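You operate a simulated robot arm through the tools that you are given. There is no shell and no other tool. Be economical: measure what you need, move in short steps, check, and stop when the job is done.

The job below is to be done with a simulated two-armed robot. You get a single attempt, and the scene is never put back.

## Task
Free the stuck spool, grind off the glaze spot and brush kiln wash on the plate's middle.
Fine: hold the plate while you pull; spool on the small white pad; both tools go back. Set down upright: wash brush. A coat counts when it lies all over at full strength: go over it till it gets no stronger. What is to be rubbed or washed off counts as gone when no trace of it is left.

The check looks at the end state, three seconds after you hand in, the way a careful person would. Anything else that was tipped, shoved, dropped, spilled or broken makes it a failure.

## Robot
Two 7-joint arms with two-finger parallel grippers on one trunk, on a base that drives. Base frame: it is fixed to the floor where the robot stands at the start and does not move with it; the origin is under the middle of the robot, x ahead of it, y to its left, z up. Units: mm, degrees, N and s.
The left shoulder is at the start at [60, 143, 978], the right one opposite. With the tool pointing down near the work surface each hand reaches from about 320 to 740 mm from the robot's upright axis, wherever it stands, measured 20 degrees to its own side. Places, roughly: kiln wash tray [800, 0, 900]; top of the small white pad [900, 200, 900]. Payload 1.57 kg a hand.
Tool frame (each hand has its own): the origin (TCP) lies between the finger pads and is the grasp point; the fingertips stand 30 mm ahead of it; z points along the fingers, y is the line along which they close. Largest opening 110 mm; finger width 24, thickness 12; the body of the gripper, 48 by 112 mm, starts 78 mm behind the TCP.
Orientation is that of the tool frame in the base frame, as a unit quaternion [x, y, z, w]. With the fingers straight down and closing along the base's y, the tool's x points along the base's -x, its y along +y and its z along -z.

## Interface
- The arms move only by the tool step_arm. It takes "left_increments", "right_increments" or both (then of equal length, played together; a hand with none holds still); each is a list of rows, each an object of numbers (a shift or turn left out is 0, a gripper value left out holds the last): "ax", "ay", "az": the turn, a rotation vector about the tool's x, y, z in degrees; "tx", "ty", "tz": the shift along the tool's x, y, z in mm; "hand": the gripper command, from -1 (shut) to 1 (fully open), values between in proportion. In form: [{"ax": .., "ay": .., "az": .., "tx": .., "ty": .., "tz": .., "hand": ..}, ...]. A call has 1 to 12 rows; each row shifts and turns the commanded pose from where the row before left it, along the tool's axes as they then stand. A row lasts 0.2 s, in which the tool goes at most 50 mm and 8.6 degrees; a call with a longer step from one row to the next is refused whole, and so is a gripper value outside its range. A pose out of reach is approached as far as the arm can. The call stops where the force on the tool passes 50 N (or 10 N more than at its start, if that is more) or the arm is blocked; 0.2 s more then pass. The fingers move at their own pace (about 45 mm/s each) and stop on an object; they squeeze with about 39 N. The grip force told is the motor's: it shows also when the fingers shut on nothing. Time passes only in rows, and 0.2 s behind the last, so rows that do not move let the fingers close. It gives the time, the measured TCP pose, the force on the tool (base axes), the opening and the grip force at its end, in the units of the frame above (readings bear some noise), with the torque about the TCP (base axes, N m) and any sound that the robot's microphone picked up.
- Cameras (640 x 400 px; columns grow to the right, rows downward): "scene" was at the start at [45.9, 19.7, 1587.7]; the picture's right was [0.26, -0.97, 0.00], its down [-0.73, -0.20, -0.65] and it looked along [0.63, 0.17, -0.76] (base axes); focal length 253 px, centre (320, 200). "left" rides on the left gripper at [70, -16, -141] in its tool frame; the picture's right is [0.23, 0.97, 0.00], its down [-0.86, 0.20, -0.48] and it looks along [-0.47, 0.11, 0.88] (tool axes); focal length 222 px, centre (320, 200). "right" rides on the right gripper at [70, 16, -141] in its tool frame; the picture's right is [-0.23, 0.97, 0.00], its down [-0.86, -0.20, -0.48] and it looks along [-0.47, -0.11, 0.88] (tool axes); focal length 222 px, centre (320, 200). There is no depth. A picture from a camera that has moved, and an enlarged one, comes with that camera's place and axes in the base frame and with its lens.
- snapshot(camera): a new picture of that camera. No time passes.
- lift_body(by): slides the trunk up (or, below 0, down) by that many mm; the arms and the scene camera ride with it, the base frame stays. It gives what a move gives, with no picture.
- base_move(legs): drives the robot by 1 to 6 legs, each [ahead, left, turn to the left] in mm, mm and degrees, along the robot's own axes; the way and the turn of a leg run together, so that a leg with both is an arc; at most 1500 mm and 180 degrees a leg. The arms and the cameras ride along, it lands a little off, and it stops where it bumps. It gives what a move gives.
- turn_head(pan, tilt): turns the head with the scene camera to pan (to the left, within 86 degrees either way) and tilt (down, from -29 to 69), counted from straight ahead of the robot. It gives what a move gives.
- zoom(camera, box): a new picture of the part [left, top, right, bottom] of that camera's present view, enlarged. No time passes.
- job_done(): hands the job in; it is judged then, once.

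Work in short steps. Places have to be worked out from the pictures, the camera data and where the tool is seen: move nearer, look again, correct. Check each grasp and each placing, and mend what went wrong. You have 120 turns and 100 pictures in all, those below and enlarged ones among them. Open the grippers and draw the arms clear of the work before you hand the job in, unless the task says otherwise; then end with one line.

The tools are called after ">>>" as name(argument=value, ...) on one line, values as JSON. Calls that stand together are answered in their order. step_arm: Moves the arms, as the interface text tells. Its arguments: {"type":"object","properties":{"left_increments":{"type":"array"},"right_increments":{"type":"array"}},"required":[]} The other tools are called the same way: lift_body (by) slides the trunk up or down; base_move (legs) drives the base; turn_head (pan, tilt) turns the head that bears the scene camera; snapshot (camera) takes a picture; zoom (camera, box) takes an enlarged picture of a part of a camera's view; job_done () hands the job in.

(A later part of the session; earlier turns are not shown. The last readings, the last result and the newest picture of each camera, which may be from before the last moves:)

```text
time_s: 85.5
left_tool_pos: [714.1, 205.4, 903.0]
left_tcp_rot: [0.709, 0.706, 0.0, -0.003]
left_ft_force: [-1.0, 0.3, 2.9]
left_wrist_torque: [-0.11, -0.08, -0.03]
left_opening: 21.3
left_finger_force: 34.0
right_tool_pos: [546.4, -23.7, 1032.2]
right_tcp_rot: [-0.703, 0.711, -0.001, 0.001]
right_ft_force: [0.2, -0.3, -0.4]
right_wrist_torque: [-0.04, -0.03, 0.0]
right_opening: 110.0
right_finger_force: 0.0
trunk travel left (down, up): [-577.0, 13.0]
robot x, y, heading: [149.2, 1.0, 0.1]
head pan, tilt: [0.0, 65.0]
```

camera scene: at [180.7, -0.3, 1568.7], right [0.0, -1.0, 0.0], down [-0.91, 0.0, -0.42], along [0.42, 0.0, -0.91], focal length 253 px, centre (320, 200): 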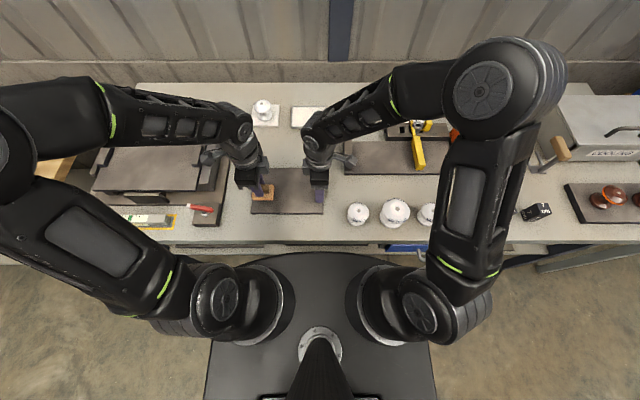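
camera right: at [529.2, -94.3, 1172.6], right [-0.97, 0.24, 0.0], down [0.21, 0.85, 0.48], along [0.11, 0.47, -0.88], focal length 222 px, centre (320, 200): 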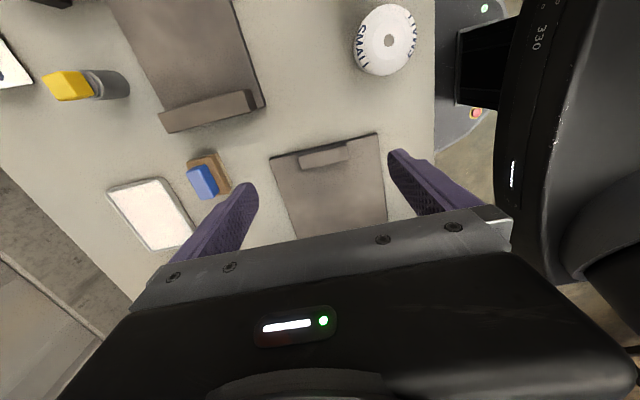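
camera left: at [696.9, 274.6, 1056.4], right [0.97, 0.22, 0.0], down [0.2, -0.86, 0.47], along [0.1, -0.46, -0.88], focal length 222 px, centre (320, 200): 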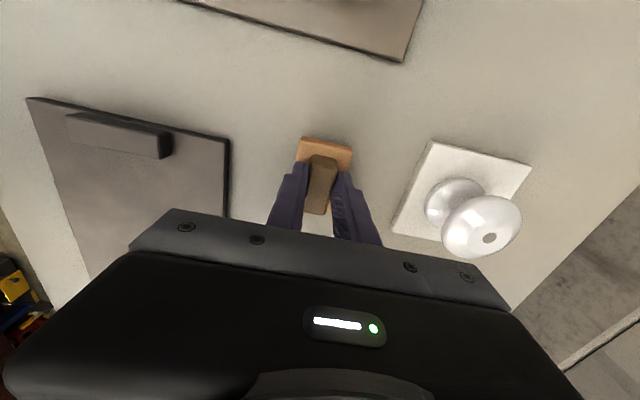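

Touching lightly. I open and rise.

>>> step_arm(left_increments=[{"hand": -0.5}, {"hand": 0}, {"hand": 0.5}, {"hand": 1}, {"hand": 1}, {"tz": -10}, {"tz": -20}, {"tz": -20}, {"tz": -20}])

>>> snapshot(camera="left")

```text
time_s: 87.5
left_tool_pos: [712.3, 204.2, 973.3]
left_tcp_rot: [0.708, 0.706, -0.001, -0.002]
left_ft_force: [0.2, 0.3, 0.4]
left_wrist_torque: [0.01, -0.01, 0.02]
left_opening: 109.8
left_finger_force: 0.0
right_tool_pos: [544.7, -24.2, 1031.5]
right_tcp_rot: [-0.704, 0.71, -0.001, 0.001]
right_ft_force: [0.0, 0.0, -0.3]
right_wrist_torque: [-0.03, 0.01, 0.01]
right_opening: 109.9
right_finger_force: 0.0
trunk travel left (down, up): [-577.0, 13.0]
robot x, y, heading: [149.3, -1.3, 0.0]
head pan, tilt: [0.0, 65.0]
```

```text
44 pictures are left
camera left: at [695.7, 274.2, 1114.7], right [0.97, 0.22, 0.0], down [0.2, -0.86, 0.47], along [0.1, -0.46, -0.88], focal length 222 px, centre (320, 200)
```

left: 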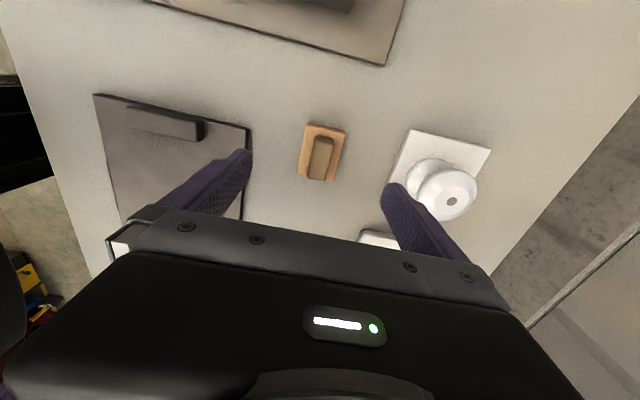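

Stone is back in place. Now the left hand goes above the left lug to hold the plate, and the right goes above the brush.

>>> step_arm(right_increments=[{"ty": -14.3, "tx": -1.2, "tz": -1}, {"ty": -14.3, "tx": -1.2}, {"ty": -14.3, "tx": -1.2}, {"ty": -14.3, "tx": -1.2}, {"ty": -14.3, "tx": -1.2}, {"ty": -14.3, "tx": -1.2, "tz": 8}, {"ty": -14.3, "tx": -1.2, "tz": 8}, {"ty": -14.3, "tx": -1.2, "tz": 8}, {"ty": -14.3, "tx": -1.2, "tz": 8}, {"ty": -14.3, "tx": -1.2, "tz": 8}, {"ty": -14.3, "tx": -1.2, "tz": 8}, {"ty": -14.3, "tx": -1.2, "tz": 8}], left_increments=[{"ty": -14, "az": -0.2}, {"ty": -14}, {"ty": -14}, {"ty": -14}, {"ty": -14}, {"ty": -14}, {"ty": -14}, {"ty": -14}, {"ty": -14}, {"ty": -14}, {"ty": -14}, {"ty": -14, "tx": -4}])

>>> snapshot(camera="right")

>>> snapshot(camera="left")

```text
time_s: 90.2
left_tool_pos: [544.1, 200.6, 972.8]
left_tcp_rot: [0.707, 0.707, -0.001, -0.004]
left_ft_force: [-0.1, 0.2, -0.4]
left_wrist_torque: [-0.04, 0.0, 0.01]
left_opening: 109.8
left_finger_force: 0.1
right_tool_pos: [717.6, -12.1, 976.9]
right_tcp_rot: [-0.703, 0.711, -0.001, 0.0]
right_ft_force: [-0.1, 0.2, 0.1]
right_wrist_torque: [0.02, 0.01, 0.0]
right_opening: 109.9
right_finger_force: 0.0
trunk travel left (down, up): [-577.0, 13.0]
robot x, y, heading: [148.9, 2.3, 0.2]
head pan, tilt: [0.0, 65.0]
```

```text
43 pictures are left
camera right: at [702.0, -81.6, 1117.3], right [-0.97, 0.24, 0.0], down [0.21, 0.85, 0.48], along [0.11, 0.46, -0.88], focal length 222 px, centre (320, 200)
```

right: 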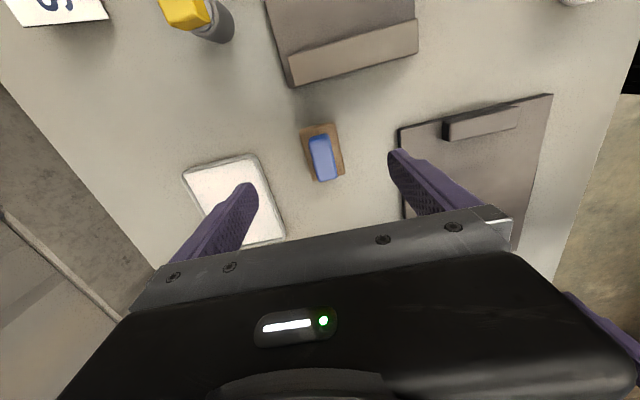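

```text
42 pictures are left
camera left: at [527.3, 269.6, 1113.7], right [0.97, 0.23, 0.0], down [0.2, -0.86, 0.47], along [0.1, -0.46, -0.88], focal length 222 px, centre (320, 200)
```

left: 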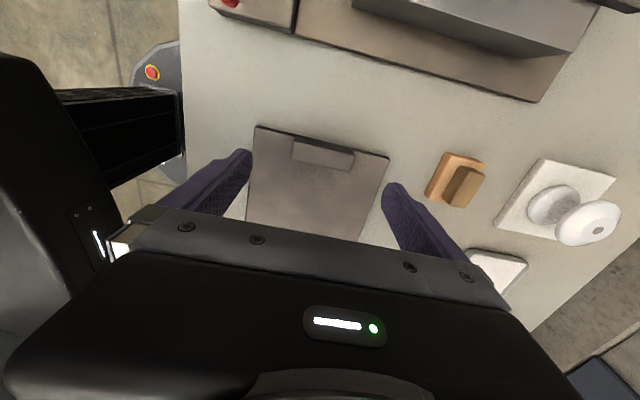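

The left lug is at about (544, 204). I zoom the brush to see its shape and height.

>>> zoom(camera="right", box=[270, 100, 380, 200])

```text
4.00 times, centred on (325, 150) of right
camera zoom: at [702.0, -81.6, 1117.3], right [-0.97, 0.24, 0.0], down [0.21, 0.85, 0.48], along [0.11, 0.46, -0.88], focal length 888 px, centre (300, 400)
```

zoom: 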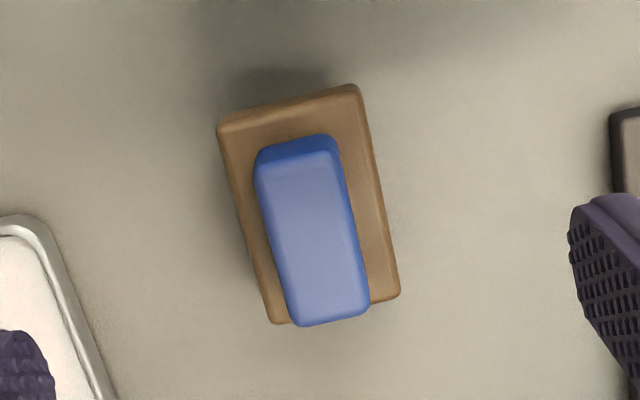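

Brush handle is centred near (715, −14), its top about 905–910. I lower the right hand to TCP 922 and the left to its lug (893).

>>> step_arm(right_increments=[{"ty": 2.5, "tx": 2, "tz": 10}, {"tz": 12}, {"tz": 12}, {"tz": 10}, {"tz": 7}, {"tz": 4}, {}], left_increments=[{"tz": 15, "tx": 2}, {"tz": 15}, {"tz": 15}, {"tz": 13}, {"tz": 10}, {"tz": 8}, {"tz": 4}])

>>> zoom(camera="right", box=[220, 80, 420, 240])

>>> zoom(camera="left", box=[220, 80, 420, 240])

```text
time_s: 91.8
left_tool_pos: [546.0, 203.3, 894.4]
left_tcp_rot: [0.706, 0.708, -0.001, -0.003]
left_ft_force: [-0.4, -0.6, 0.2]
left_wrist_torque: [0.01, 0.01, 0.0]
left_opening: 110.1
left_finger_force: 0.0
right_tool_pos: [715.9, -13.7, 922.2]
right_tcp_rot: [-0.703, 0.711, 0.0, -0.001]
right_ft_force: [0.5, -0.3, -0.1]
right_wrist_torque: [-0.03, 0.0, 0.02]
right_opening: 110.1
right_finger_force: 0.0
trunk travel left (down, up): [-577.0, 13.0]
robot x, y, heading: [149.7, -3.5, 0.2]
head pan, tilt: [0.0, 65.0]
```

```text
2.50 times, centred on (320, 160) of right
camera zoom: at [699.4, -82.9, 1063.0], right [-0.97, 0.24, 0.0], down [0.21, 0.85, 0.48], along [0.11, 0.46, -0.88], focal length 555 px, centre (320, 300)
```

zoom: 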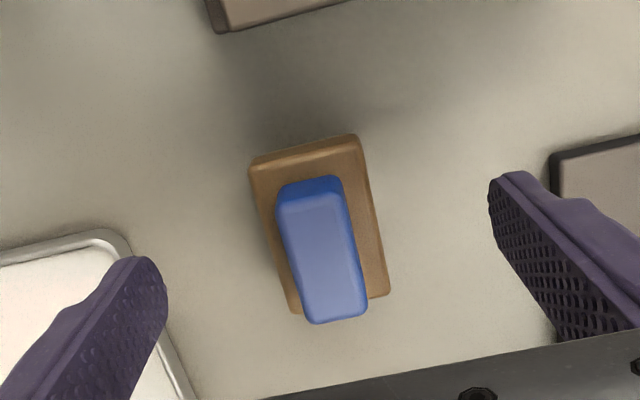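

```text
2.50 times, centred on (320, 160) of left
camera zoom: at [528.2, 271.9, 1034.8], right [0.97, 0.23, 0.0], down [0.2, -0.86, 0.48], along [0.1, -0.46, -0.88], focal length 555 px, centre (320, 300)
```

zoom: 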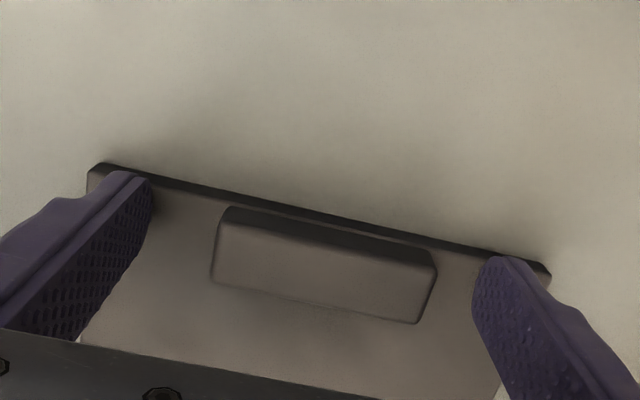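

Small corrections: left 2 mm in +x, right to (714.5, −17) and 3 mm lower; then close both.

>>> step_arm(right_increments=[{"tx": 3, "ty": 1.5, "tz": 2}, {"tz": 1.5, "hand": 0.5}, {"hand": 0.1}, {"hand": -0.2}, {"hand": -0.4}, {"hand": -0.55}, {"hand": -0.7}, {"hand": -0.9}, {"hand": -0.9}, {"hand": -0.9}], left_increments=[{"ty": 2}, {"tz": 1, "hand": 0.6}, {"hand": 0.45}, {"hand": 0.35}, {"hand": 0.3}, {"hand": 0.2}, {"hand": 0.1}, {"hand": -0.1}, {"hand": -0.3}, {"hand": -0.4}])

>>> zoom(camera="right", box=[220, 80, 420, 240])

```text
time_s: 94.0
left_tool_pos: [545.9, 201.7, 892.4]
left_tcp_rot: [0.707, 0.708, 0.0, -0.004]
left_ft_force: [4.0, -0.3, -0.5]
left_wrist_torque: [0.06, -0.77, 0.08]
left_opening: 69.8
left_finger_force: 39.0
right_tool_pos: [714.0, -15.4, 919.5]
right_tcp_rot: [-0.703, 0.711, 0.0, 0.0]
right_ft_force: [0.2, -0.6, -0.1]
right_wrist_torque: [-0.01, 0.0, 0.01]
right_opening: 21.0
right_finger_force: 34.5
trunk travel left (down, up): [-577.0, 13.0]
robot x, y, heading: [149.0, 0.1, 0.1]
head pan, tilt: [0.0, 65.0]
```

```text
2.50 times, centred on (320, 160) of right
camera zoom: at [697.9, -85.7, 1059.4], right [-0.97, 0.24, 0.0], down [0.21, 0.85, 0.48], along [0.11, 0.46, -0.88], focal length 555 px, centre (320, 300)
```

zoom: 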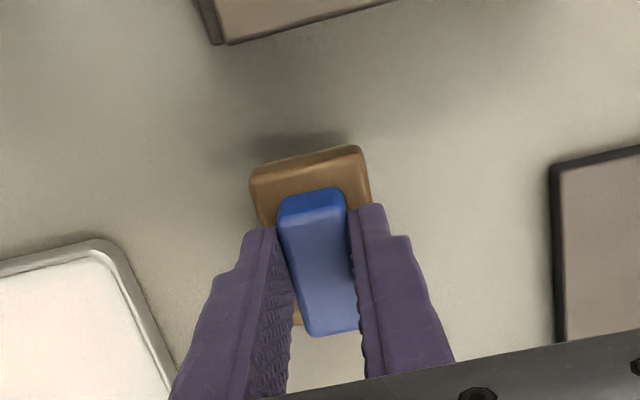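

Both are held (left lug 69.8 mm, brush 21 mm; brush home (714, −16, 919.5)). I lift the brush and carry it over the tray's near part, about (826, 20).

>>> step_arm(right_increments=[{"tz": -5}, {"tz": -12}, {"tz": -15}, {"ty": -14, "tx": -4.5}, {"ty": -14, "tx": -4.5}, {"ty": -14, "tx": -4.5}, {"ty": -14, "tx": -4.5}, {"ty": -14, "tx": -4.5}, {"ty": -14, "tx": -4.5}, {"ty": -14, "tx": -4.5}, {"ty": -14, "tx": -4.5}, {}])

>>> snapshot(camera="right")

```text
time_s: 96.5
left_tool_pos: [546.0, 202.8, 892.0]
left_tcp_rot: [0.707, 0.707, -0.001, -0.003]
left_ft_force: [0.6, 0.7, 3.3]
left_wrist_torque: [0.37, -0.39, 0.08]
left_opening: 69.6
left_finger_force: 39.0
right_tool_pos: [808.4, 2.6, 949.2]
right_tcp_rot: [-0.703, 0.711, 0.0, 0.001]
right_ft_force: [-0.4, 0.2, -0.3]
right_wrist_torque: [-0.02, -0.06, 0.0]
right_opening: 20.9
right_finger_force: 33.9
right hand out of reach, approached as far as the arm can: row 10, 11
trunk travel left (down, up): [-577.0, 13.0]
robot x, y, heading: [150.7, 0.3, 0.1]
head pan, tilt: [0.0, 65.0]
```

```text
37 pictures are left
camera right: at [792.4, -68.2, 1090.0], right [-0.97, 0.24, 0.0], down [0.21, 0.85, 0.48], along [0.11, 0.46, -0.88], focal length 222 px, centre (320, 200)
```

right: 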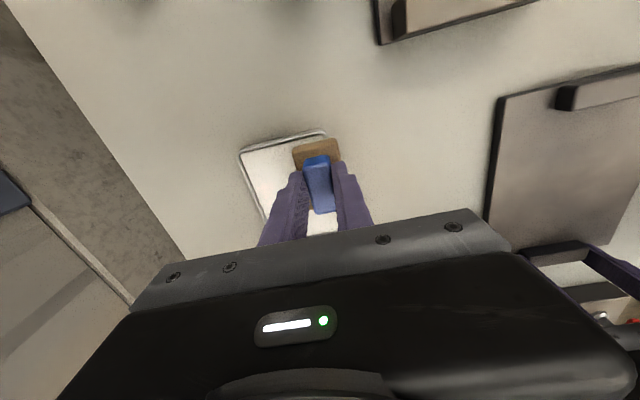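

Reach ends at (808, 3). I release the lug (brushing is light), raise the left hand high, and shift the robot left so the right shoulder is nearer to the tray.

>>> step_arm(left_increments=[{"hand": 0}, {"hand": 0.6}, {"hand": 1}, {"hand": 1}, {"tz": -8}, {"tz": -20}, {"tz": -30}, {"tz": -30}, {"tz": -30}, {"tz": -30}, {"tz": -30}])

>>> base_move(legs=[[12, 70, 0]])

>>> snapshot(camera="right")

```text
time_s: 99.0
left_tool_pos: [549.4, 199.9, 1071.4]
left_tcp_rot: [0.707, 0.707, 0.0, -0.003]
left_ft_force: [-0.3, 0.2, 0.1]
left_wrist_torque: [0.0, 0.0, -0.01]
left_opening: 110.0
left_finger_force: 0.1
right_tool_pos: [807.9, 1.6, 949.6]
right_tcp_rot: [-0.703, 0.711, -0.001, 0.001]
right_ft_force: [0.4, 0.6, -1.1]
right_wrist_torque: [0.0, 0.01, -0.01]
right_opening: 21.1
right_finger_force: 34.3
trunk travel left (down, up): [-577.0, 13.0]
robot x, y, heading: [154.7, 1.0, -0.1]
head pan, tilt: [0.0, 65.0]
```

```text
time_s: 100.0
left_tool_pos: [560.2, 271.5, 1070.3]
left_tcp_rot: [0.706, 0.708, -0.001, -0.002]
left_ft_force: [0.4, 0.1, -0.2]
left_wrist_torque: [-0.01, 0.02, -0.01]
left_opening: 109.9
left_finger_force: 0.0
right_tool_pos: [820.0, 73.2, 949.6]
right_tcp_rot: [-0.704, 0.71, -0.001, 0.0]
right_ft_force: [0.1, 1.1, -1.5]
right_wrist_torque: [-0.01, -0.04, 0.02]
right_opening: 21.1
right_finger_force: 34.4
trunk travel left (down, up): [-577.0, 13.0]
robot x, y, heading: [164.6, 67.5, 0.1]
head pan, tilt: [0.0, 65.0]
```

```text
36 pictures are left
camera right: at [804.8, 3.2, 1089.9], right [-0.97, 0.24, 0.0], down [0.21, 0.85, 0.48], along [0.11, 0.46, -0.88], focal length 222 px, centre (320, 200)
```

right: 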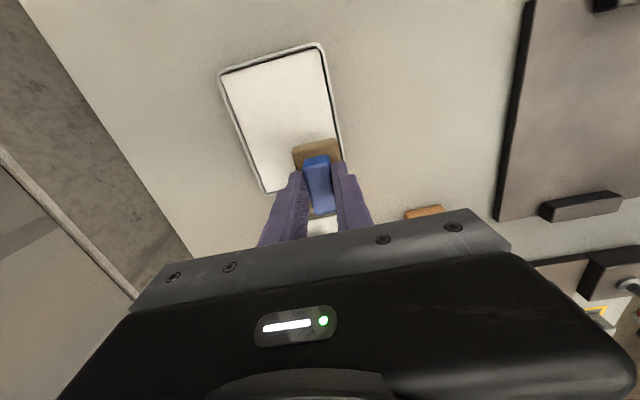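

The tray spans x 796–891, y −22–98, centre (843, 38). I move the brush to about (836, 38) and look.

>>> step_arm(right_increments=[{"tx": 7, "ty": -2}, {"tx": 7, "ty": -2}, {"tx": 7, "ty": -4}, {"tx": 7, "ty": -4}, {"tx": 7, "ty": -4}, {"tz": 5}, {"tz": 5}, {}])

>>> zoom(camera="right", box=[200, 60, 440, 240])

```text
time_s: 101.8
left_tool_pos: [560.1, 269.8, 1070.0]
left_tcp_rot: [0.706, 0.708, -0.001, -0.003]
left_ft_force: [0.8, 0.0, -0.4]
left_wrist_torque: [-0.01, 0.01, 0.06]
left_opening: 109.8
left_finger_force: 0.0
right_tool_pos: [836.3, 36.3, 939.7]
right_tcp_rot: [-0.704, 0.71, -0.001, 0.001]
right_ft_force: [-0.3, 0.6, -1.0]
right_wrist_torque: [-0.01, -0.02, 0.03]
right_opening: 21.1
right_finger_force: 35.1
trunk travel left (down, up): [-577.0, 13.0]
robot x, y, heading: [159.4, 68.1, -0.2]
head pan, tilt: [0.0, 65.0]
```

```text
2.22 times, centred on (320, 150) of right
camera zoom: at [820.5, -33.7, 1080.4], right [-0.97, 0.24, 0.0], down [0.21, 0.85, 0.48], along [0.11, 0.46, -0.88], focal length 494 px, centre (320, 311)
```

zoom: 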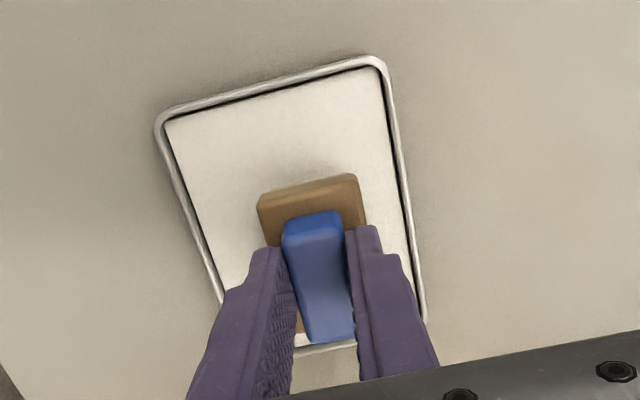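

Well inside the tray. I lower until light contact.

>>> step_arm(right_increments=[{"tz": 4}, {"tz": 4}, {"tz": 3}, {}])

>>> step_arm(right_increments=[{"tz": 1}, {"tz": 1}, {}])

>>> step_arm(right_increments=[{"tz": 1}, {"tz": 1}, {}])

```text
time_s: 102.8
left_tool_pos: [559.1, 270.1, 1071.4]
left_tcp_rot: [0.707, 0.708, 0.0, -0.003]
left_ft_force: [0.4, 0.7, -0.3]
left_wrist_torque: [-0.02, -0.01, 0.02]
left_opening: 110.0
left_finger_force: 0.0
right_tool_pos: [835.7, 36.1, 930.7]
right_tcp_rot: [-0.704, 0.71, -0.002, 0.002]
right_ft_force: [-1.9, -2.6, 13.7]
right_wrist_torque: [-0.09, 0.18, 0.04]
right_opening: 21.0
right_finger_force: 34.3
trunk travel left (down, up): [-577.0, 13.0]
robot x, y, heading: [162.3, 70.8, -0.0]
head pan, tilt: [0.0, 65.0]
```

```text
time_s: 103.6
left_tool_pos: [557.8, 269.9, 1071.5]
left_tcp_rot: [0.707, 0.708, 0.0, -0.003]
left_ft_force: [0.4, 0.3, -0.2]
left_wrist_torque: [-0.02, 0.02, 0.0]
left_opening: 110.0
left_finger_force: 0.0
right_tool_pos: [834.8, 37.5, 930.2]
right_tcp_rot: [-0.703, 0.711, -0.003, 0.003]
right_ft_force: [1.9, -3.4, 31.2]
right_wrist_torque: [-0.07, 0.04, 0.0]
right_opening: 21.4
right_finger_force: 34.4
trunk travel left (down, up): [-577.0, 13.0]
robot x, y, heading: [161.1, 70.7, -0.1]
head pan, tilt: [0.0, 65.0]
```

```text
time_s: 104.4
left_tool_pos: [559.4, 269.2, 1072.2]
left_tcp_rot: [0.707, 0.707, 0.001, -0.002]
left_ft_force: [0.7, -0.3, 0.0]
left_wrist_torque: [0.02, 0.01, -0.01]
left_opening: 109.9
left_finger_force: 0.0
right_tool_pos: [835.6, 37.3, 927.6]
right_tcp_rot: [-0.703, 0.711, -0.001, 0.003]
right_ft_force: [3.9, -2.6, 30.9]
right_wrist_torque: [-0.09, 0.0, -0.01]
right_opening: 20.9
right_finger_force: 34.2
trunk travel left (down, up): [-577.0, 13.0]
robot x, y, heading: [160.7, 67.4, 0.3]
head pan, tilt: [0.0, 65.0]
```

The brush is pressed into the wash (contact ≈930). I lift it and carry it above the plate's middle.

>>> step_arm(right_increments=[{"tz": -5}, {"tz": -15}, {"tz": -15}, {"ty": 30, "tx": -5}, {"ty": 32, "tx": -7}, {"ty": 32, "tx": -7}, {"ty": 32, "tx": -7}, {"ty": 32, "tx": -7}, {"ty": 32, "tx": -7}, {"ty": 32, "tx": -7}, {"ty": 32, "tx": -7}, {"ty": 34, "tx": -7}])

>>> snapshot(camera="right")

```text
time_s: 107.0
left_tool_pos: [560.2, 270.3, 1071.1]
left_tcp_rot: [0.706, 0.708, 0.0, -0.003]
left_ft_force: [0.3, -0.1, 0.1]
left_wrist_torque: [0.0, 0.01, 0.0]
left_opening: 110.2
left_finger_force: 0.1
right_tool_pos: [547.7, 98.0, 957.6]
right_tcp_rot: [-0.704, 0.71, -0.001, 0.002]
right_ft_force: [-0.7, 0.0, -1.2]
right_wrist_torque: [-0.02, -0.03, 0.01]
right_opening: 21.2
right_finger_force: 33.9
trunk travel left (down, up): [-577.0, 13.0]
robot x, y, heading: [163.8, 71.0, -0.3]
head pan, tilt: [0.0, 65.0]
```

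```text
34 pictures are left
camera right: at [531.1, 29.6, 1098.6], right [-0.97, 0.24, 0.0], down [0.21, 0.85, 0.48], along [0.12, 0.46, -0.88], focal length 222 px, centre (320, 200)
```

right: 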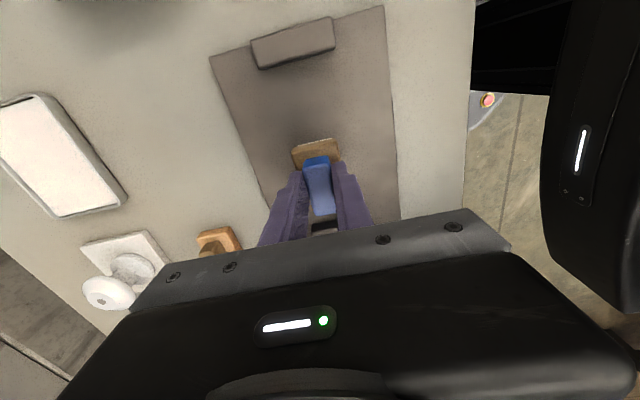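

I lower to 932 and then stepwise, one read at a time, to a light contact.

>>> step_arm(right_increments=[{"tz": 10}, {"tz": 8}, {"tz": 5}, {"tz": 2}, {}])

>>> step_arm(right_increments=[{"tz": 1.5}, {}])

```text
time_s: 108.2
left_tool_pos: [561.3, 270.8, 1070.5]
left_tcp_rot: [0.706, 0.708, -0.001, -0.003]
left_ft_force: [0.5, 0.5, 0.2]
left_wrist_torque: [0.01, -0.01, -0.01]
left_opening: 109.9
left_finger_force: 0.2
right_tool_pos: [548.7, 100.2, 933.4]
right_tcp_rot: [-0.703, 0.711, 0.0, 0.0]
right_ft_force: [0.4, 0.1, -0.8]
right_wrist_torque: [-0.01, -0.01, 0.0]
right_opening: 21.2
right_finger_force: 33.8
trunk travel left (down, up): [-577.0, 13.0]
robot x, y, heading: [161.7, 69.9, 0.2]
head pan, tilt: [0.0, 65.0]
```

```text
time_s: 108.8
left_tool_pos: [560.1, 270.0, 1069.4]
left_tcp_rot: [0.706, 0.708, -0.002, -0.004]
left_ft_force: [-0.4, -0.9, -0.6]
left_wrist_torque: [0.01, 0.01, 0.01]
left_opening: 110.1
left_finger_force: 0.0
right_tool_pos: [547.4, 100.4, 932.3]
right_tcp_rot: [-0.704, 0.71, -0.001, 0.001]
right_ft_force: [0.3, -0.7, -1.4]
right_wrist_torque: [-0.01, 0.01, -0.01]
right_opening: 21.2
right_finger_force: 35.0
trunk travel left (down, up): [-577.0, 13.0]
robot x, y, heading: [162.9, 67.7, 0.2]
head pan, tilt: [0.0, 65.0]
```

No contact yet; further down in steps.

>>> step_arm(right_increments=[{"tz": 1.5}, {}])

>>> step_arm(right_increments=[{"tz": 1}, {}])

```text
time_s: 109.4
left_tool_pos: [561.1, 269.8, 1071.8]
left_tcp_rot: [0.706, 0.708, -0.001, -0.003]
left_ft_force: [0.4, 0.6, -0.2]
left_wrist_torque: [-0.01, 0.0, -0.01]
left_opening: 110.2
left_finger_force: 0.2
right_tool_pos: [548.3, 100.0, 930.9]
right_tcp_rot: [-0.704, 0.71, -0.001, 0.001]
right_ft_force: [0.1, 0.5, -0.5]
right_wrist_torque: [-0.02, -0.01, 0.01]
right_opening: 21.2
right_finger_force: 34.0
trunk travel left (down, up): [-577.0, 13.0]
robot x, y, heading: [160.1, 63.0, 0.2]
head pan, tilt: [0.0, 65.0]
```

```text
time_s: 110.0
left_tool_pos: [560.8, 270.2, 1071.5]
left_tcp_rot: [0.707, 0.708, 0.0, -0.003]
left_ft_force: [-0.7, 0.0, -0.2]
left_wrist_torque: [0.0, 0.04, 0.01]
left_opening: 110.3
left_finger_force: 0.0
right_tool_pos: [548.0, 100.7, 929.9]
right_tcp_rot: [-0.705, 0.71, 0.0, 0.0]
right_ft_force: [0.0, -0.8, -0.7]
right_wrist_torque: [-0.02, -0.01, -0.02]
right_opening: 21.3
right_finger_force: 34.6
trunk travel left (down, up): [-577.0, 13.0]
robot x, y, heading: [161.1, 69.2, 0.3]
head pan, tilt: [0.0, 65.0]
```

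>>> step_arm(right_increments=[{"tz": 1}, {}])

>>> step_arm(right_increments=[{"tz": 0.7}, {}])

```text
time_s: 110.6
left_tool_pos: [559.8, 269.6, 1071.4]
left_tcp_rot: [0.706, 0.708, -0.001, -0.003]
left_ft_force: [0.3, -0.4, 0.1]
left_wrist_torque: [0.01, 0.0, -0.04]
left_opening: 109.6
left_finger_force: 0.1
right_tool_pos: [547.4, 100.3, 928.9]
right_tcp_rot: [-0.704, 0.71, 0.0, 0.0]
right_ft_force: [0.5, 0.5, -0.9]
right_wrist_torque: [0.02, -0.04, 0.02]
right_opening: 21.2
right_finger_force: 34.5
trunk travel left (down, up): [-577.0, 13.0]
robot x, y, heading: [163.0, 68.5, -0.2]
head pan, tilt: [0.0, 65.0]
```

```text
time_s: 111.2
left_tool_pos: [560.9, 269.1, 1069.2]
left_tcp_rot: [0.706, 0.709, -0.001, -0.002]
left_ft_force: [0.0, 0.1, -0.5]
left_wrist_torque: [-0.01, 0.0, 0.05]
left_opening: 109.9
left_finger_force: 0.0
right_tool_pos: [549.2, 100.2, 928.5]
right_tcp_rot: [-0.705, 0.71, 0.0, 0.0]
right_ft_force: [0.0, 0.2, 0.0]
right_wrist_torque: [-0.01, 0.01, 0.0]
right_opening: 20.8
right_finger_force: 34.4
trunk travel left (down, up): [-577.0, 13.0]
robot x, y, heading: [161.6, 72.9, -0.2]
head pan, tilt: [0.0, 65.0]
```

>>> step_arm(right_increments=[{"tz": 0.7}, {}])

>>> step_arm(right_increments=[{"tz": 0.6}, {}])

```text
time_s: 111.8
left_tool_pos: [561.6, 269.6, 1071.6]
left_tcp_rot: [0.706, 0.708, -0.001, -0.003]
left_ft_force: [-0.4, 1.2, 0.3]
left_wrist_torque: [0.01, 0.02, 0.02]
left_opening: 110.1
left_finger_force: 0.1
right_tool_pos: [549.0, 101.1, 929.4]
right_tcp_rot: [-0.703, 0.711, 0.0, 0.0]
right_ft_force: [0.4, -1.3, 9.4]
right_wrist_torque: [0.01, 0.09, 0.0]
right_opening: 21.3
right_finger_force: 34.8
trunk travel left (down, up): [-577.0, 13.0]
robot x, y, heading: [159.5, 68.1, 0.1]
head pan, tilt: [0.0, 65.0]
```

```text
time_s: 112.4
left_tool_pos: [559.1, 269.9, 1071.1]
left_tcp_rot: [0.707, 0.708, 0.0, -0.004]
left_ft_force: [-0.5, -0.5, -0.4]
left_wrist_torque: [0.02, -0.01, 0.0]
left_opening: 110.1
left_finger_force: 0.2
right_tool_pos: [548.2, 100.5, 928.5]
right_tcp_rot: [-0.704, 0.71, -0.002, 0.002]
right_ft_force: [0.0, -0.4, 17.0]
right_wrist_torque: [0.08, 0.09, -0.03]
right_opening: 21.2
right_finger_force: 34.3
trunk travel left (down, up): [-577.0, 13.0]
robot x, y, heading: [163.7, 70.3, 0.1]
head pan, tilt: [0.0, 65.0]
```

Light contact at about 928. I ease to ~8 N and stroke in x through the middle.

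>>> step_arm(right_increments=[{"tz": -0.6}, {"ty": -7}, {"ty": -7}, {"ty": -7}, {"ty": 7}, {"ty": 7}, {"ty": 7}, {"ty": 7}, {"ty": 7}, {"ty": 7}, {"ty": 6}])

>>> zoom(camera="right", box=[180, 0, 440, 240])

```text
time_s: 114.8
left_tool_pos: [560.9, 270.3, 1071.4]
left_tcp_rot: [0.707, 0.707, -0.001, -0.004]
left_ft_force: [0.2, 0.2, 0.2]
left_wrist_torque: [-0.02, 0.0, 0.01]
left_opening: 110.1
left_finger_force: 0.1
right_tool_pos: [521.7, 101.3, 927.5]
right_tcp_rot: [-0.704, 0.71, 0.0, 0.001]
right_ft_force: [7.4, 0.6, 17.8]
right_wrist_torque: [0.18, -0.26, -0.02]
right_opening: 21.0
right_finger_force: 34.7
trunk travel left (down, up): [-577.0, 13.0]
robot x, y, heading: [163.1, 70.8, 0.0]
head pan, tilt: [0.0, 65.0]
```

```text
1.67 times, centred on (310, 120) of right
camera zoom: at [505.9, 31.1, 1068.6], right [-0.97, 0.24, 0.0], down [0.21, 0.85, 0.48], along [0.11, 0.47, -0.88], focal length 370 px, centre (337, 333)
```

zoom: 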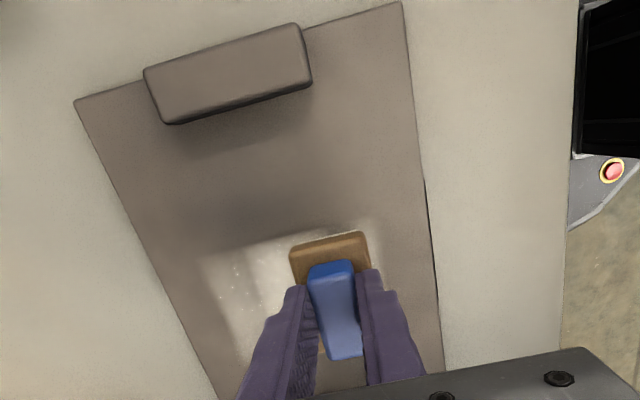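

The wash goes on. I continue strokes toward lower y, easing a bit.

>>> step_arm(right_increments=[{"tz": -0.3, "tx": 5, "ty": 7}, {"tx": 6, "ty": 7}, {"tx": 6, "ty": -7}, {"tx": 6, "ty": -7}, {"ty": -8}, {"ty": -8}, {"ty": -8}, {"ty": -8}, {"ty": -8}, {"ty": -8}, {"ty": -8}, {"ty": -8}])

>>> step_arm(right_increments=[{"tz": 0.3, "tx": -6}, {"tx": -6, "ty": 7}, {"tx": -6, "ty": 8}, {"tx": -6, "ty": 8}, {"tx": -6, "ty": 8}, {"tx": -6, "ty": 8}, {"tx": -6, "ty": 8}, {"tx": -6, "ty": 8}, {"ty": 8}, {"ty": 8}, {"ty": 8}, {"ty": 7}])

>>> zoom(camera="right", box=[180, 0, 440, 240])

```text
time_s: 117.4
left_tool_pos: [561.1, 270.0, 1070.9]
left_tcp_rot: [0.707, 0.708, -0.001, -0.003]
left_ft_force: [0.2, 1.0, -1.1]
left_wrist_torque: [0.03, 0.01, -0.01]
left_opening: 110.1
left_finger_force: 0.0
right_tool_pos: [586.8, 77.1, 928.5]
right_tcp_rot: [-0.704, 0.71, 0.0, -0.001]
right_ft_force: [1.1, -0.2, -1.0]
right_wrist_torque: [-0.01, -0.02, 0.03]
right_opening: 21.2
right_finger_force: 33.9
trunk travel left (down, up): [-577.0, 13.0]
robot x, y, heading: [162.7, 70.5, 0.1]
head pan, tilt: [0.0, 65.0]
```

```text
time_s: 120.0
left_tool_pos: [560.9, 269.5, 1072.4]
left_tcp_rot: [0.707, 0.708, -0.001, -0.003]
left_ft_force: [-0.3, -0.4, -0.1]
left_wrist_torque: [-0.06, 0.01, 0.02]
left_opening: 109.9
left_finger_force: 0.2
right_tool_pos: [500.7, 125.4, 926.8]
right_tcp_rot: [-0.704, 0.71, -0.001, 0.001]
right_ft_force: [3.2, 0.1, 11.3]
right_wrist_torque: [-0.1, -0.1, 0.01]
right_opening: 21.3
right_finger_force: 34.5
trunk travel left (down, up): [-577.0, 13.0]
robot x, y, heading: [163.5, 74.1, -0.0]
head pan, tilt: [0.0, 65.0]
```

```text
1.67 times, centred on (310, 120) of right
camera zoom: at [484.0, 55.8, 1068.4], right [-0.97, 0.24, 0.0], down [0.21, 0.85, 0.48], along [0.12, 0.47, -0.88], focal length 370 px, centre (337, 333)
```

zoom: 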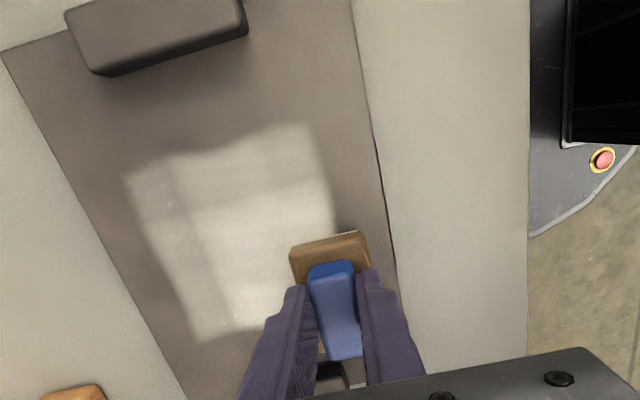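

The coat spans about x 495–600, y 50–150 but is uneven. I go on stroking at y≈125, then y≈100 and 75, compensating the slight slope.

>>> step_arm(right_increments=[{"ty": -8, "tz": 0.1}, {"ty": -8, "tz": 0.1}, {"ty": -8, "tz": 0.1}, {"ty": -8, "tz": 0.1}, {"ty": -8, "tz": 0.1}, {"ty": -8, "tz": 0.1}, {"ty": -8, "tz": 0.1}, {"ty": -8, "tz": 0.1}, {"ty": -8, "tz": 0.1}, {"ty": -8, "tz": 0.1}, {"ty": -8, "tz": 0.1}, {"tx": 8}])

>>> step_arm(right_increments=[{"tx": 8}, {"tx": 8}, {"ty": 8, "tz": -0.1}, {"ty": 8, "tz": -0.1}, {"ty": 8, "tz": -0.1}, {"ty": 8, "tz": -0.1}, {"ty": 8, "tz": -0.1}, {"ty": 8, "tz": -0.1}, {"ty": 8, "tz": -0.1}, {"ty": 8, "tz": -0.1}, {"ty": 8, "tz": -0.1}, {"ty": 8, "tz": -0.1}])

>>> step_arm(right_increments=[{"tx": 8}, {"tx": 8}, {"tx": 8, "ty": -8, "tz": 0.1}, {"ty": -8, "tz": 0.1}, {"ty": -8, "tz": 0.1}, {"ty": -8, "tz": 0.1}, {"ty": -8, "tz": 0.1}, {"ty": -8, "tz": 0.1}, {"ty": -8, "tz": 0.1}, {"ty": -8, "tz": 0.1}, {"ty": -8, "tz": 0.1}, {"ty": -8, "tz": 0.1}])

>>> zoom(camera="right", box=[180, 0, 440, 240])

```text
time_s: 122.6
left_tool_pos: [560.7, 271.2, 1072.6]
left_tcp_rot: [0.706, 0.708, -0.001, -0.004]
left_ft_force: [-0.5, -0.4, 0.2]
left_wrist_torque: [-0.02, -0.01, -0.01]
left_opening: 110.2
left_finger_force: 0.1
right_tool_pos: [588.9, 119.8, 927.8]
right_tcp_rot: [-0.704, 0.71, -0.001, 0.002]
right_ft_force: [1.1, 6.5, 14.7]
right_wrist_torque: [0.15, -0.03, -0.01]
right_opening: 20.9
right_finger_force: 34.2
trunk travel left (down, up): [-577.0, 13.0]
robot x, y, heading: [164.4, 67.7, 0.2]
head pan, tilt: [0.0, 65.0]
```

```text
time_s: 125.2
left_tool_pos: [561.2, 270.1, 1071.4]
left_tcp_rot: [0.707, 0.707, -0.001, -0.003]
left_ft_force: [0.1, -0.2, 0.9]
left_wrist_torque: [-0.02, 0.02, 0.01]
left_opening: 109.9
left_finger_force: 0.1
right_tool_pos: [506.7, 102.2, 927.6]
right_tcp_rot: [-0.703, 0.711, 0.0, -0.001]
right_ft_force: [2.2, -0.4, 9.6]
right_wrist_torque: [0.17, -0.09, -0.09]
right_opening: 21.1
right_finger_force: 34.6
trunk travel left (down, up): [-577.0, 13.0]
robot x, y, heading: [163.5, 71.2, -0.2]
head pan, tilt: [0.0, 65.0]
```

```text
time_s: 127.8
left_tool_pos: [560.8, 269.0, 1071.6]
left_tcp_rot: [0.706, 0.708, -0.001, -0.003]
left_ft_force: [-0.2, -0.2, -0.1]
left_wrist_torque: [0.01, -0.01, 0.01]
left_opening: 109.9
left_finger_force: 0.0
right_tool_pos: [587.6, 77.4, 927.5]
right_tcp_rot: [-0.704, 0.71, -0.001, 0.0]
right_ft_force: [-2.2, -0.1, 5.0]
right_wrist_torque: [-0.05, 0.1, -0.02]
right_opening: 21.1
right_finger_force: 34.3
trunk travel left (down, up): [-577.0, 13.0]
robot x, y, heading: [165.4, 67.8, -0.2]
head pan, tilt: [0.0, 65.0]
```

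```text
1.67 times, centred on (310, 120) of right
camera zoom: at [571.3, 7.9, 1068.0], right [-0.97, 0.24, 0.0], down [0.21, 0.85, 0.48], along [0.11, 0.46, -0.88], focal length 370 px, centre (337, 333)
```

zoom: 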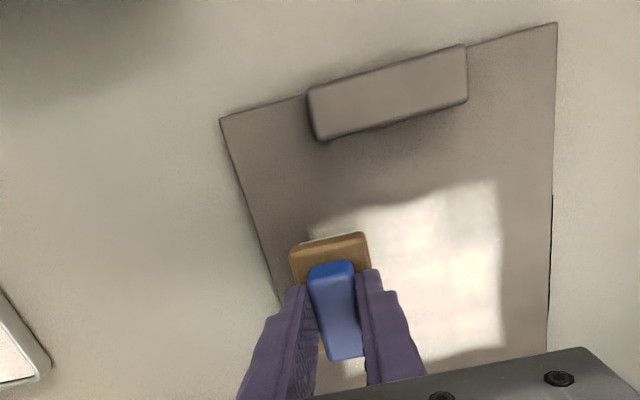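

Stronger and fuller. I do another set of passes over y≈77, 100, 125.

>>> step_arm(right_increments=[{"tx": 3}, {"ty": 8, "tz": -0.1}, {"ty": 8, "tz": -0.1}, {"ty": 8, "tz": -0.1}, {"ty": 8, "tz": -0.1}, {"ty": 8, "tz": -0.1}, {"ty": 8, "tz": -0.1}, {"ty": 8, "tz": -0.1}, {"ty": 8, "tz": -0.1}, {"ty": 8, "tz": -0.1}, {"ty": 8, "tz": -0.1}, {"ty": 7, "tz": -0.1}])

>>> step_arm(right_increments=[{"tx": -12, "ty": -2}, {"tx": -12, "ty": -8, "tz": 0.1}, {"ty": -8, "tz": 0.1}, {"ty": -8, "tz": 0.1}, {"ty": -8, "tz": 0.1}, {"ty": -8, "tz": 0.1}, {"ty": -8, "tz": 0.1}, {"ty": -8, "tz": 0.1}, {"ty": -8, "tz": 0.1}, {"ty": -8, "tz": 0.1}, {"ty": -8, "tz": 0.1}, {"ty": -8, "tz": 0.1}])

>>> step_arm(right_increments=[{"tx": -12}, {"tx": -12, "ty": 8, "tz": -0.1}, {"ty": 8, "tz": -0.1}, {"ty": 8, "tz": -0.1}, {"ty": 8, "tz": -0.1}, {"ty": 8, "tz": -0.1}, {"ty": 8, "tz": -0.1}, {"ty": 8, "tz": -0.1}, {"ty": 8, "tz": -0.1}, {"ty": 8, "tz": -0.1}, {"ty": 8, "tz": -0.1}, {"ty": 8, "tz": -0.1}])

>>> zoom(camera="right", box=[140, 0, 440, 240])

```text
time_s: 130.4
left_tool_pos: [561.4, 269.9, 1070.5]
left_tcp_rot: [0.707, 0.708, -0.001, -0.003]
left_ft_force: [0.0, -0.4, -0.4]
left_wrist_torque: [-0.01, -0.02, 0.03]
left_opening: 109.8
left_finger_force: 0.1
right_tool_pos: [500.1, 74.8, 926.9]
right_tcp_rot: [-0.704, 0.711, 0.0, 0.001]
right_ft_force: [5.1, -0.6, 12.9]
right_wrist_torque: [-0.01, -0.12, -0.02]
right_opening: 21.1
right_finger_force: 34.5
trunk travel left (down, up): [-577.0, 13.0]
robot x, y, heading: [166.1, 72.9, -0.3]
head pan, tilt: [0.0, 65.0]
```

```text
time_s: 133.0
left_tool_pos: [559.9, 270.2, 1071.0]
left_tcp_rot: [0.707, 0.707, 0.0, -0.002]
left_ft_force: [-0.3, 0.0, -0.2]
left_wrist_torque: [0.01, 0.0, -0.03]
left_opening: 110.1
left_finger_force: 0.0
right_tool_pos: [588.3, 98.2, 926.8]
right_tcp_rot: [-0.704, 0.71, -0.001, 0.001]
right_ft_force: [-5.5, 1.5, 15.7]
right_wrist_torque: [0.04, 0.25, -0.03]
right_opening: 21.2
right_finger_force: 34.8
trunk travel left (down, up): [-577.0, 13.0]
robot x, y, heading: [160.5, 68.9, -0.2]
head pan, tilt: [0.0, 65.0]
```

```text
time_s: 135.6
left_tool_pos: [559.7, 270.4, 1070.0]
left_tcp_rot: [0.706, 0.708, 0.0, -0.003]
left_ft_force: [-0.6, 0.4, 0.6]
left_wrist_torque: [0.02, 0.0, -0.02]
left_opening: 109.9
left_finger_force: 0.0
right_tool_pos: [502.9, 123.0, 926.9]
right_tcp_rot: [-0.704, 0.71, 0.0, 0.0]
right_ft_force: [-0.5, 0.4, -1.5]
right_wrist_torque: [-0.02, 0.0, 0.02]
right_opening: 21.1
right_finger_force: 34.9
trunk travel left (down, up): [-577.0, 13.0]
robot x, y, heading: [159.9, 68.8, 0.1]
head pan, tilt: [0.0, 65.0]
```

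```text
1.67 times, centred on (290, 120) of right
camera zoom: at [486.2, 53.2, 1068.7], right [-0.97, 0.24, 0.0], down [0.21, 0.85, 0.48], along [0.11, 0.46, -0.88], focal length 370 px, centre (370, 333)
```

zoom: 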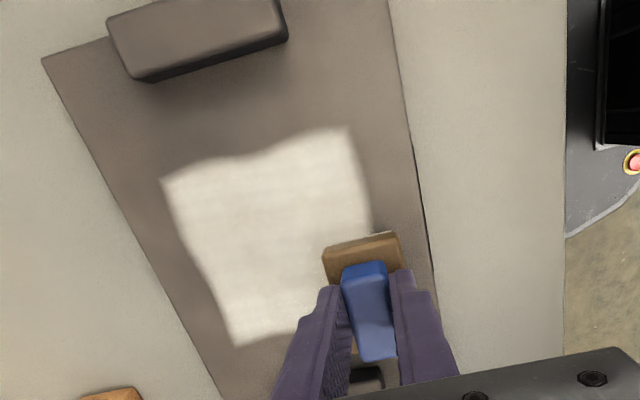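

Nearly uniform. I do one more pass at y≈125–135 with a bit more press, then lift and inspect.

>>> step_arm(right_increments=[{"tz": 0.6, "ty": 3}, {"ty": -8, "tz": 0.1}, {"ty": -8, "tz": 0.1}, {"ty": -8, "tz": 0.1}, {"ty": 8, "tz": -0.1}, {"ty": 8, "tz": -0.1, "tx": -4}, {"ty": 8, "tz": -0.1, "tx": -4}, {"ty": -8, "tz": 0.1}, {"ty": -8, "tz": 0.1}, {"ty": -8, "tz": 0.1}, {"ty": -8, "tz": 0.1}, {"ty": -8, "tz": 0.1}])

>>> step_arm(right_increments=[{"ty": -8, "tz": 0.1}, {"ty": -8, "tz": 0.1}, {"ty": -8, "tz": 0.1}, {"ty": -8, "tz": 0.1}, {"ty": -8, "tz": 0.1}, {"ty": -6, "tz": 0.1}, {"tz": -4}, {"tz": -15}, {"tz": -20, "ty": -20}, {"ty": -30}, {"ty": -30, "tx": 10}, {"ty": -20, "tx": 20}])

>>> zoom(camera="scene", box=[240, 140, 440, 260])

```text
time_s: 138.2
left_tool_pos: [559.7, 269.3, 1070.9]
left_tcp_rot: [0.706, 0.709, -0.001, -0.004]
left_ft_force: [0.2, 0.4, 1.1]
left_wrist_torque: [-0.01, 0.01, 0.01]
left_opening: 110.1
left_finger_force: 0.1
right_tool_pos: [540.0, 130.3, 927.5]
right_tcp_rot: [-0.703, 0.711, 0.001, 0.0]
right_ft_force: [-0.3, 0.4, -0.1]
right_wrist_torque: [0.0, 0.05, 0.0]
right_opening: 21.0
right_finger_force: 34.7
trunk travel left (down, up): [-577.0, 13.0]
robot x, y, heading: [161.9, 70.1, 0.2]
head pan, tilt: [0.0, 65.0]
```

```text
time_s: 140.8
left_tool_pos: [561.1, 270.3, 1070.4]
left_tcp_rot: [0.707, 0.708, 0.0, -0.003]
left_ft_force: [0.1, 0.0, -1.1]
left_wrist_torque: [0.0, -0.02, -0.01]
left_opening: 109.8
left_finger_force: 0.0
right_tool_pos: [685.6, 100.5, 966.0]
right_tcp_rot: [-0.704, 0.71, 0.001, 0.0]
right_ft_force: [-0.5, -0.2, -0.5]
right_wrist_torque: [0.0, -0.01, 0.04]
right_opening: 20.9
right_finger_force: 34.8
trunk travel left (down, up): [-577.0, 13.0]
robot x, y, heading: [161.2, 66.5, 0.1]
head pan, tilt: [0.0, 65.0]
```

```text
3.20 times, centred on (340, 200) of scene
camera zoom: at [194.4, 68.7, 1568.6], right [0.0, -1.0, 0.0], down [-0.91, 0.0, -0.42], along [0.42, 0.0, -0.91], focal length 811 px, centre (256, 200)
```

zoom: 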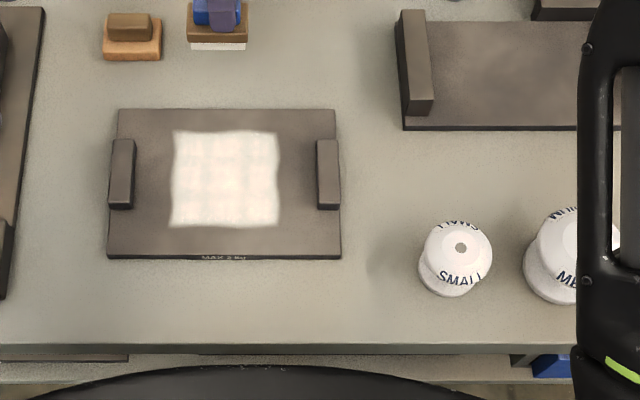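

A neat coat in the middle. I enlarge it to judge evenness.

>>> zoom(camera="scene", box=[286, 174, 334, 214])

```text
10.00 times, centred on (310, 194) of scene
camera zoom: at [194.4, 68.7, 1568.6], right [0.0, -1.0, 0.0], down [-0.91, 0.0, -0.42], along [0.42, 0.0, -0.91], focal length 2534 px, centre (420, 260)
```

zoom: 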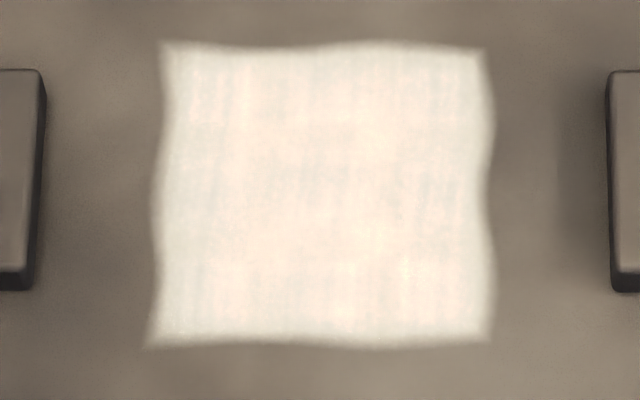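

The side edges (y≈145 and ≈52) look slightly thinner. I dip once more and go over the whole again.

>>> step_arm(right_increments=[{"tx": 8, "ty": -18, "tz": 2}, {"tx": 8, "ty": -19, "tz": 2}, {"tx": 8, "ty": -19, "tz": 2}, {"tx": 8, "ty": -19, "tz": 2}, {"tx": 8, "ty": -19, "tz": 2}, {"tx": 8, "ty": -19, "tz": 3}, {"tx": 8, "ty": -19, "tz": 3}, {"tx": 7, "ty": -18, "tz": 4}, {"tz": 8}, {"tz": 6}, {}])

>>> step_arm(right_increments=[{"tz": 2}, {"tz": 2}, {}])

```text
time_s: 143.2
left_tool_pos: [560.6, 269.4, 1070.4]
left_tcp_rot: [0.706, 0.708, 0.0, -0.002]
left_ft_force: [-0.7, 0.0, 0.4]
left_wrist_torque: [-0.01, 0.0, -0.01]
left_opening: 110.0
left_finger_force: 0.1
right_tool_pos: [835.8, 34.4, 930.9]
right_tcp_rot: [-0.704, 0.71, 0.0, 0.001]
right_ft_force: [0.1, 0.5, -1.3]
right_wrist_torque: [0.01, -0.01, -0.02]
right_opening: 21.0
right_finger_force: 34.6
trunk travel left (down, up): [-577.0, 13.0]
robot x, y, heading: [165.7, 65.3, 0.0]
head pan, tilt: [0.0, 65.0]
```

```text
time_s: 144.0
left_tool_pos: [561.3, 269.8, 1070.3]
left_tcp_rot: [0.706, 0.708, 0.0, -0.003]
left_ft_force: [-1.1, -0.3, -0.8]
left_wrist_torque: [-0.01, 0.01, 0.02]
left_opening: 109.9
left_finger_force: 0.1
right_tool_pos: [835.0, 36.3, 926.4]
right_tcp_rot: [-0.704, 0.711, 0.001, 0.0]
right_ft_force: [-0.4, 0.8, -1.0]
right_wrist_torque: [0.03, 0.04, 0.01]
right_opening: 21.0
right_finger_force: 33.8
trunk travel left (down, up): [-577.0, 13.0]
robot x, y, heading: [162.8, 69.7, 0.1]
head pan, tilt: [0.0, 65.0]
```

Not yet touching; a bit lower.

>>> step_arm(right_increments=[{"tz": 1}, {"tz": 0.5}, {}])

>>> step_arm(right_increments=[{"tz": 0.7}, {}])

```text
time_s: 144.8
left_tool_pos: [560.2, 271.1, 1072.1]
left_tcp_rot: [0.707, 0.708, 0.0, -0.002]
left_ft_force: [0.0, 0.1, 0.7]
left_wrist_torque: [0.02, -0.02, 0.02]
left_opening: 109.9
left_finger_force: 0.1
right_tool_pos: [835.3, 35.4, 926.3]
right_tcp_rot: [-0.703, 0.711, -0.002, 0.001]
right_ft_force: [1.1, -1.1, 7.3]
right_wrist_torque: [-0.01, 0.03, -0.01]
right_opening: 21.1
right_finger_force: 34.5
trunk travel left (down, up): [-577.0, 13.0]
robot x, y, heading: [162.1, 69.3, -0.4]
head pan, tilt: [0.0, 65.0]
```

```text
time_s: 145.4
left_tool_pos: [561.0, 269.7, 1071.5]
left_tcp_rot: [0.707, 0.708, -0.001, -0.003]
left_ft_force: [-0.2, -0.3, -0.6]
left_wrist_torque: [-0.02, 0.04, 0.04]
left_opening: 110.0
left_finger_force: 0.1
right_tool_pos: [833.7, 34.6, 927.1]
right_tcp_rot: [-0.703, 0.711, -0.001, 0.002]
right_ft_force: [1.6, -1.5, 11.3]
right_wrist_torque: [-0.05, 0.02, 0.01]
right_opening: 21.1
right_finger_force: 34.6
trunk travel left (down, up): [-577.0, 13.0]
robot x, y, heading: [163.1, 69.8, -0.1]
head pan, tilt: [0.0, 65.0]
```

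Charged. Lift and go to the plate's upper near corner, about (505, 126).

>>> step_arm(right_increments=[{"tz": -15}, {"tz": -20}, {"ty": 33, "tx": -9}, {"ty": 33, "tx": -9}, {"ty": 33, "tx": -9}, {"ty": 33, "tx": -9}, {"ty": 33, "tx": -9}, {"ty": 33, "tx": -9}, {"ty": 33, "tx": -9}, {"ty": 33, "tx": -9}, {"ty": 33, "tx": -9}, {"ty": 33, "tx": -9}])

>>> step_arm(right_increments=[{"tz": 12}, {"tz": 10}, {"tz": 6}, {"tz": 2}, {}])

>>> step_arm(right_increments=[{"tz": 1}, {}])

>>> step_arm(right_increments=[{"tz": 1}, {}])

```text
time_s: 148.0
left_tool_pos: [559.7, 270.4, 1071.4]
left_tcp_rot: [0.707, 0.707, -0.001, -0.002]
left_ft_force: [-0.1, 0.0, -1.1]
left_wrist_torque: [-0.06, 0.0, 0.01]
left_opening: 109.9
left_finger_force: 0.0
right_tool_pos: [504.4, 127.3, 960.4]
right_tcp_rot: [-0.703, 0.711, -0.001, 0.001]
right_ft_force: [-0.4, -0.6, -1.5]
right_wrist_torque: [-0.03, -0.04, -0.01]
right_opening: 20.9
right_finger_force: 34.2
trunk travel left (down, up): [-577.0, 13.0]
robot x, y, heading: [165.7, 70.5, -0.2]
head pan, tilt: [0.0, 65.0]
```

```text
time_s: 149.2
left_tool_pos: [559.5, 269.2, 1070.4]
left_tcp_rot: [0.706, 0.708, -0.001, -0.004]
left_ft_force: [0.2, -0.3, -0.1]
left_wrist_torque: [0.01, 0.01, 0.01]
left_opening: 110.4
left_finger_force: 0.1
right_tool_pos: [505.7, 127.4, 930.0]
right_tcp_rot: [-0.704, 0.71, -0.001, 0.001]
right_ft_force: [0.0, -0.3, -0.7]
right_wrist_torque: [0.01, 0.0, -0.04]
right_opening: 21.1
right_finger_force: 33.9
trunk travel left (down, up): [-577.0, 13.0]
robot x, y, heading: [162.0, 71.6, 0.1]
head pan, tilt: [0.0, 65.0]
```

```text
time_s: 149.8
left_tool_pos: [560.1, 269.9, 1071.4]
left_tcp_rot: [0.706, 0.708, 0.0, -0.003]
left_ft_force: [0.3, -0.3, -0.6]
left_wrist_torque: [0.0, -0.02, -0.02]
left_opening: 109.9
left_finger_force: 0.1
right_tool_pos: [506.1, 127.2, 929.1]
right_tcp_rot: [-0.704, 0.71, 0.001, 0.0]
right_ft_force: [-0.1, -1.3, -0.5]
right_wrist_torque: [-0.05, -0.05, -0.01]
right_opening: 21.4
right_finger_force: 34.5
trunk travel left (down, up): [-577.0, 13.0]
robot x, y, heading: [161.3, 70.9, -0.0]
head pan, tilt: [0.0, 65.0]
```

```text
time_s: 150.4
left_tool_pos: [560.8, 269.9, 1070.9]
left_tcp_rot: [0.706, 0.708, 0.0, -0.003]
left_ft_force: [0.1, 0.0, -0.7]
left_wrist_torque: [0.0, 0.0, -0.03]
left_opening: 109.7
left_finger_force: 0.1
right_tool_pos: [504.5, 125.9, 927.9]
right_tcp_rot: [-0.704, 0.71, 0.0, 0.001]
right_ft_force: [0.0, 0.3, -0.7]
right_wrist_torque: [0.06, -0.01, 0.0]
right_opening: 21.1
right_finger_force: 34.6
trunk travel left (down, up): [-577.0, 13.0]
robot x, y, heading: [162.2, 69.1, 0.0]
head pan, tilt: [0.0, 65.0]
```

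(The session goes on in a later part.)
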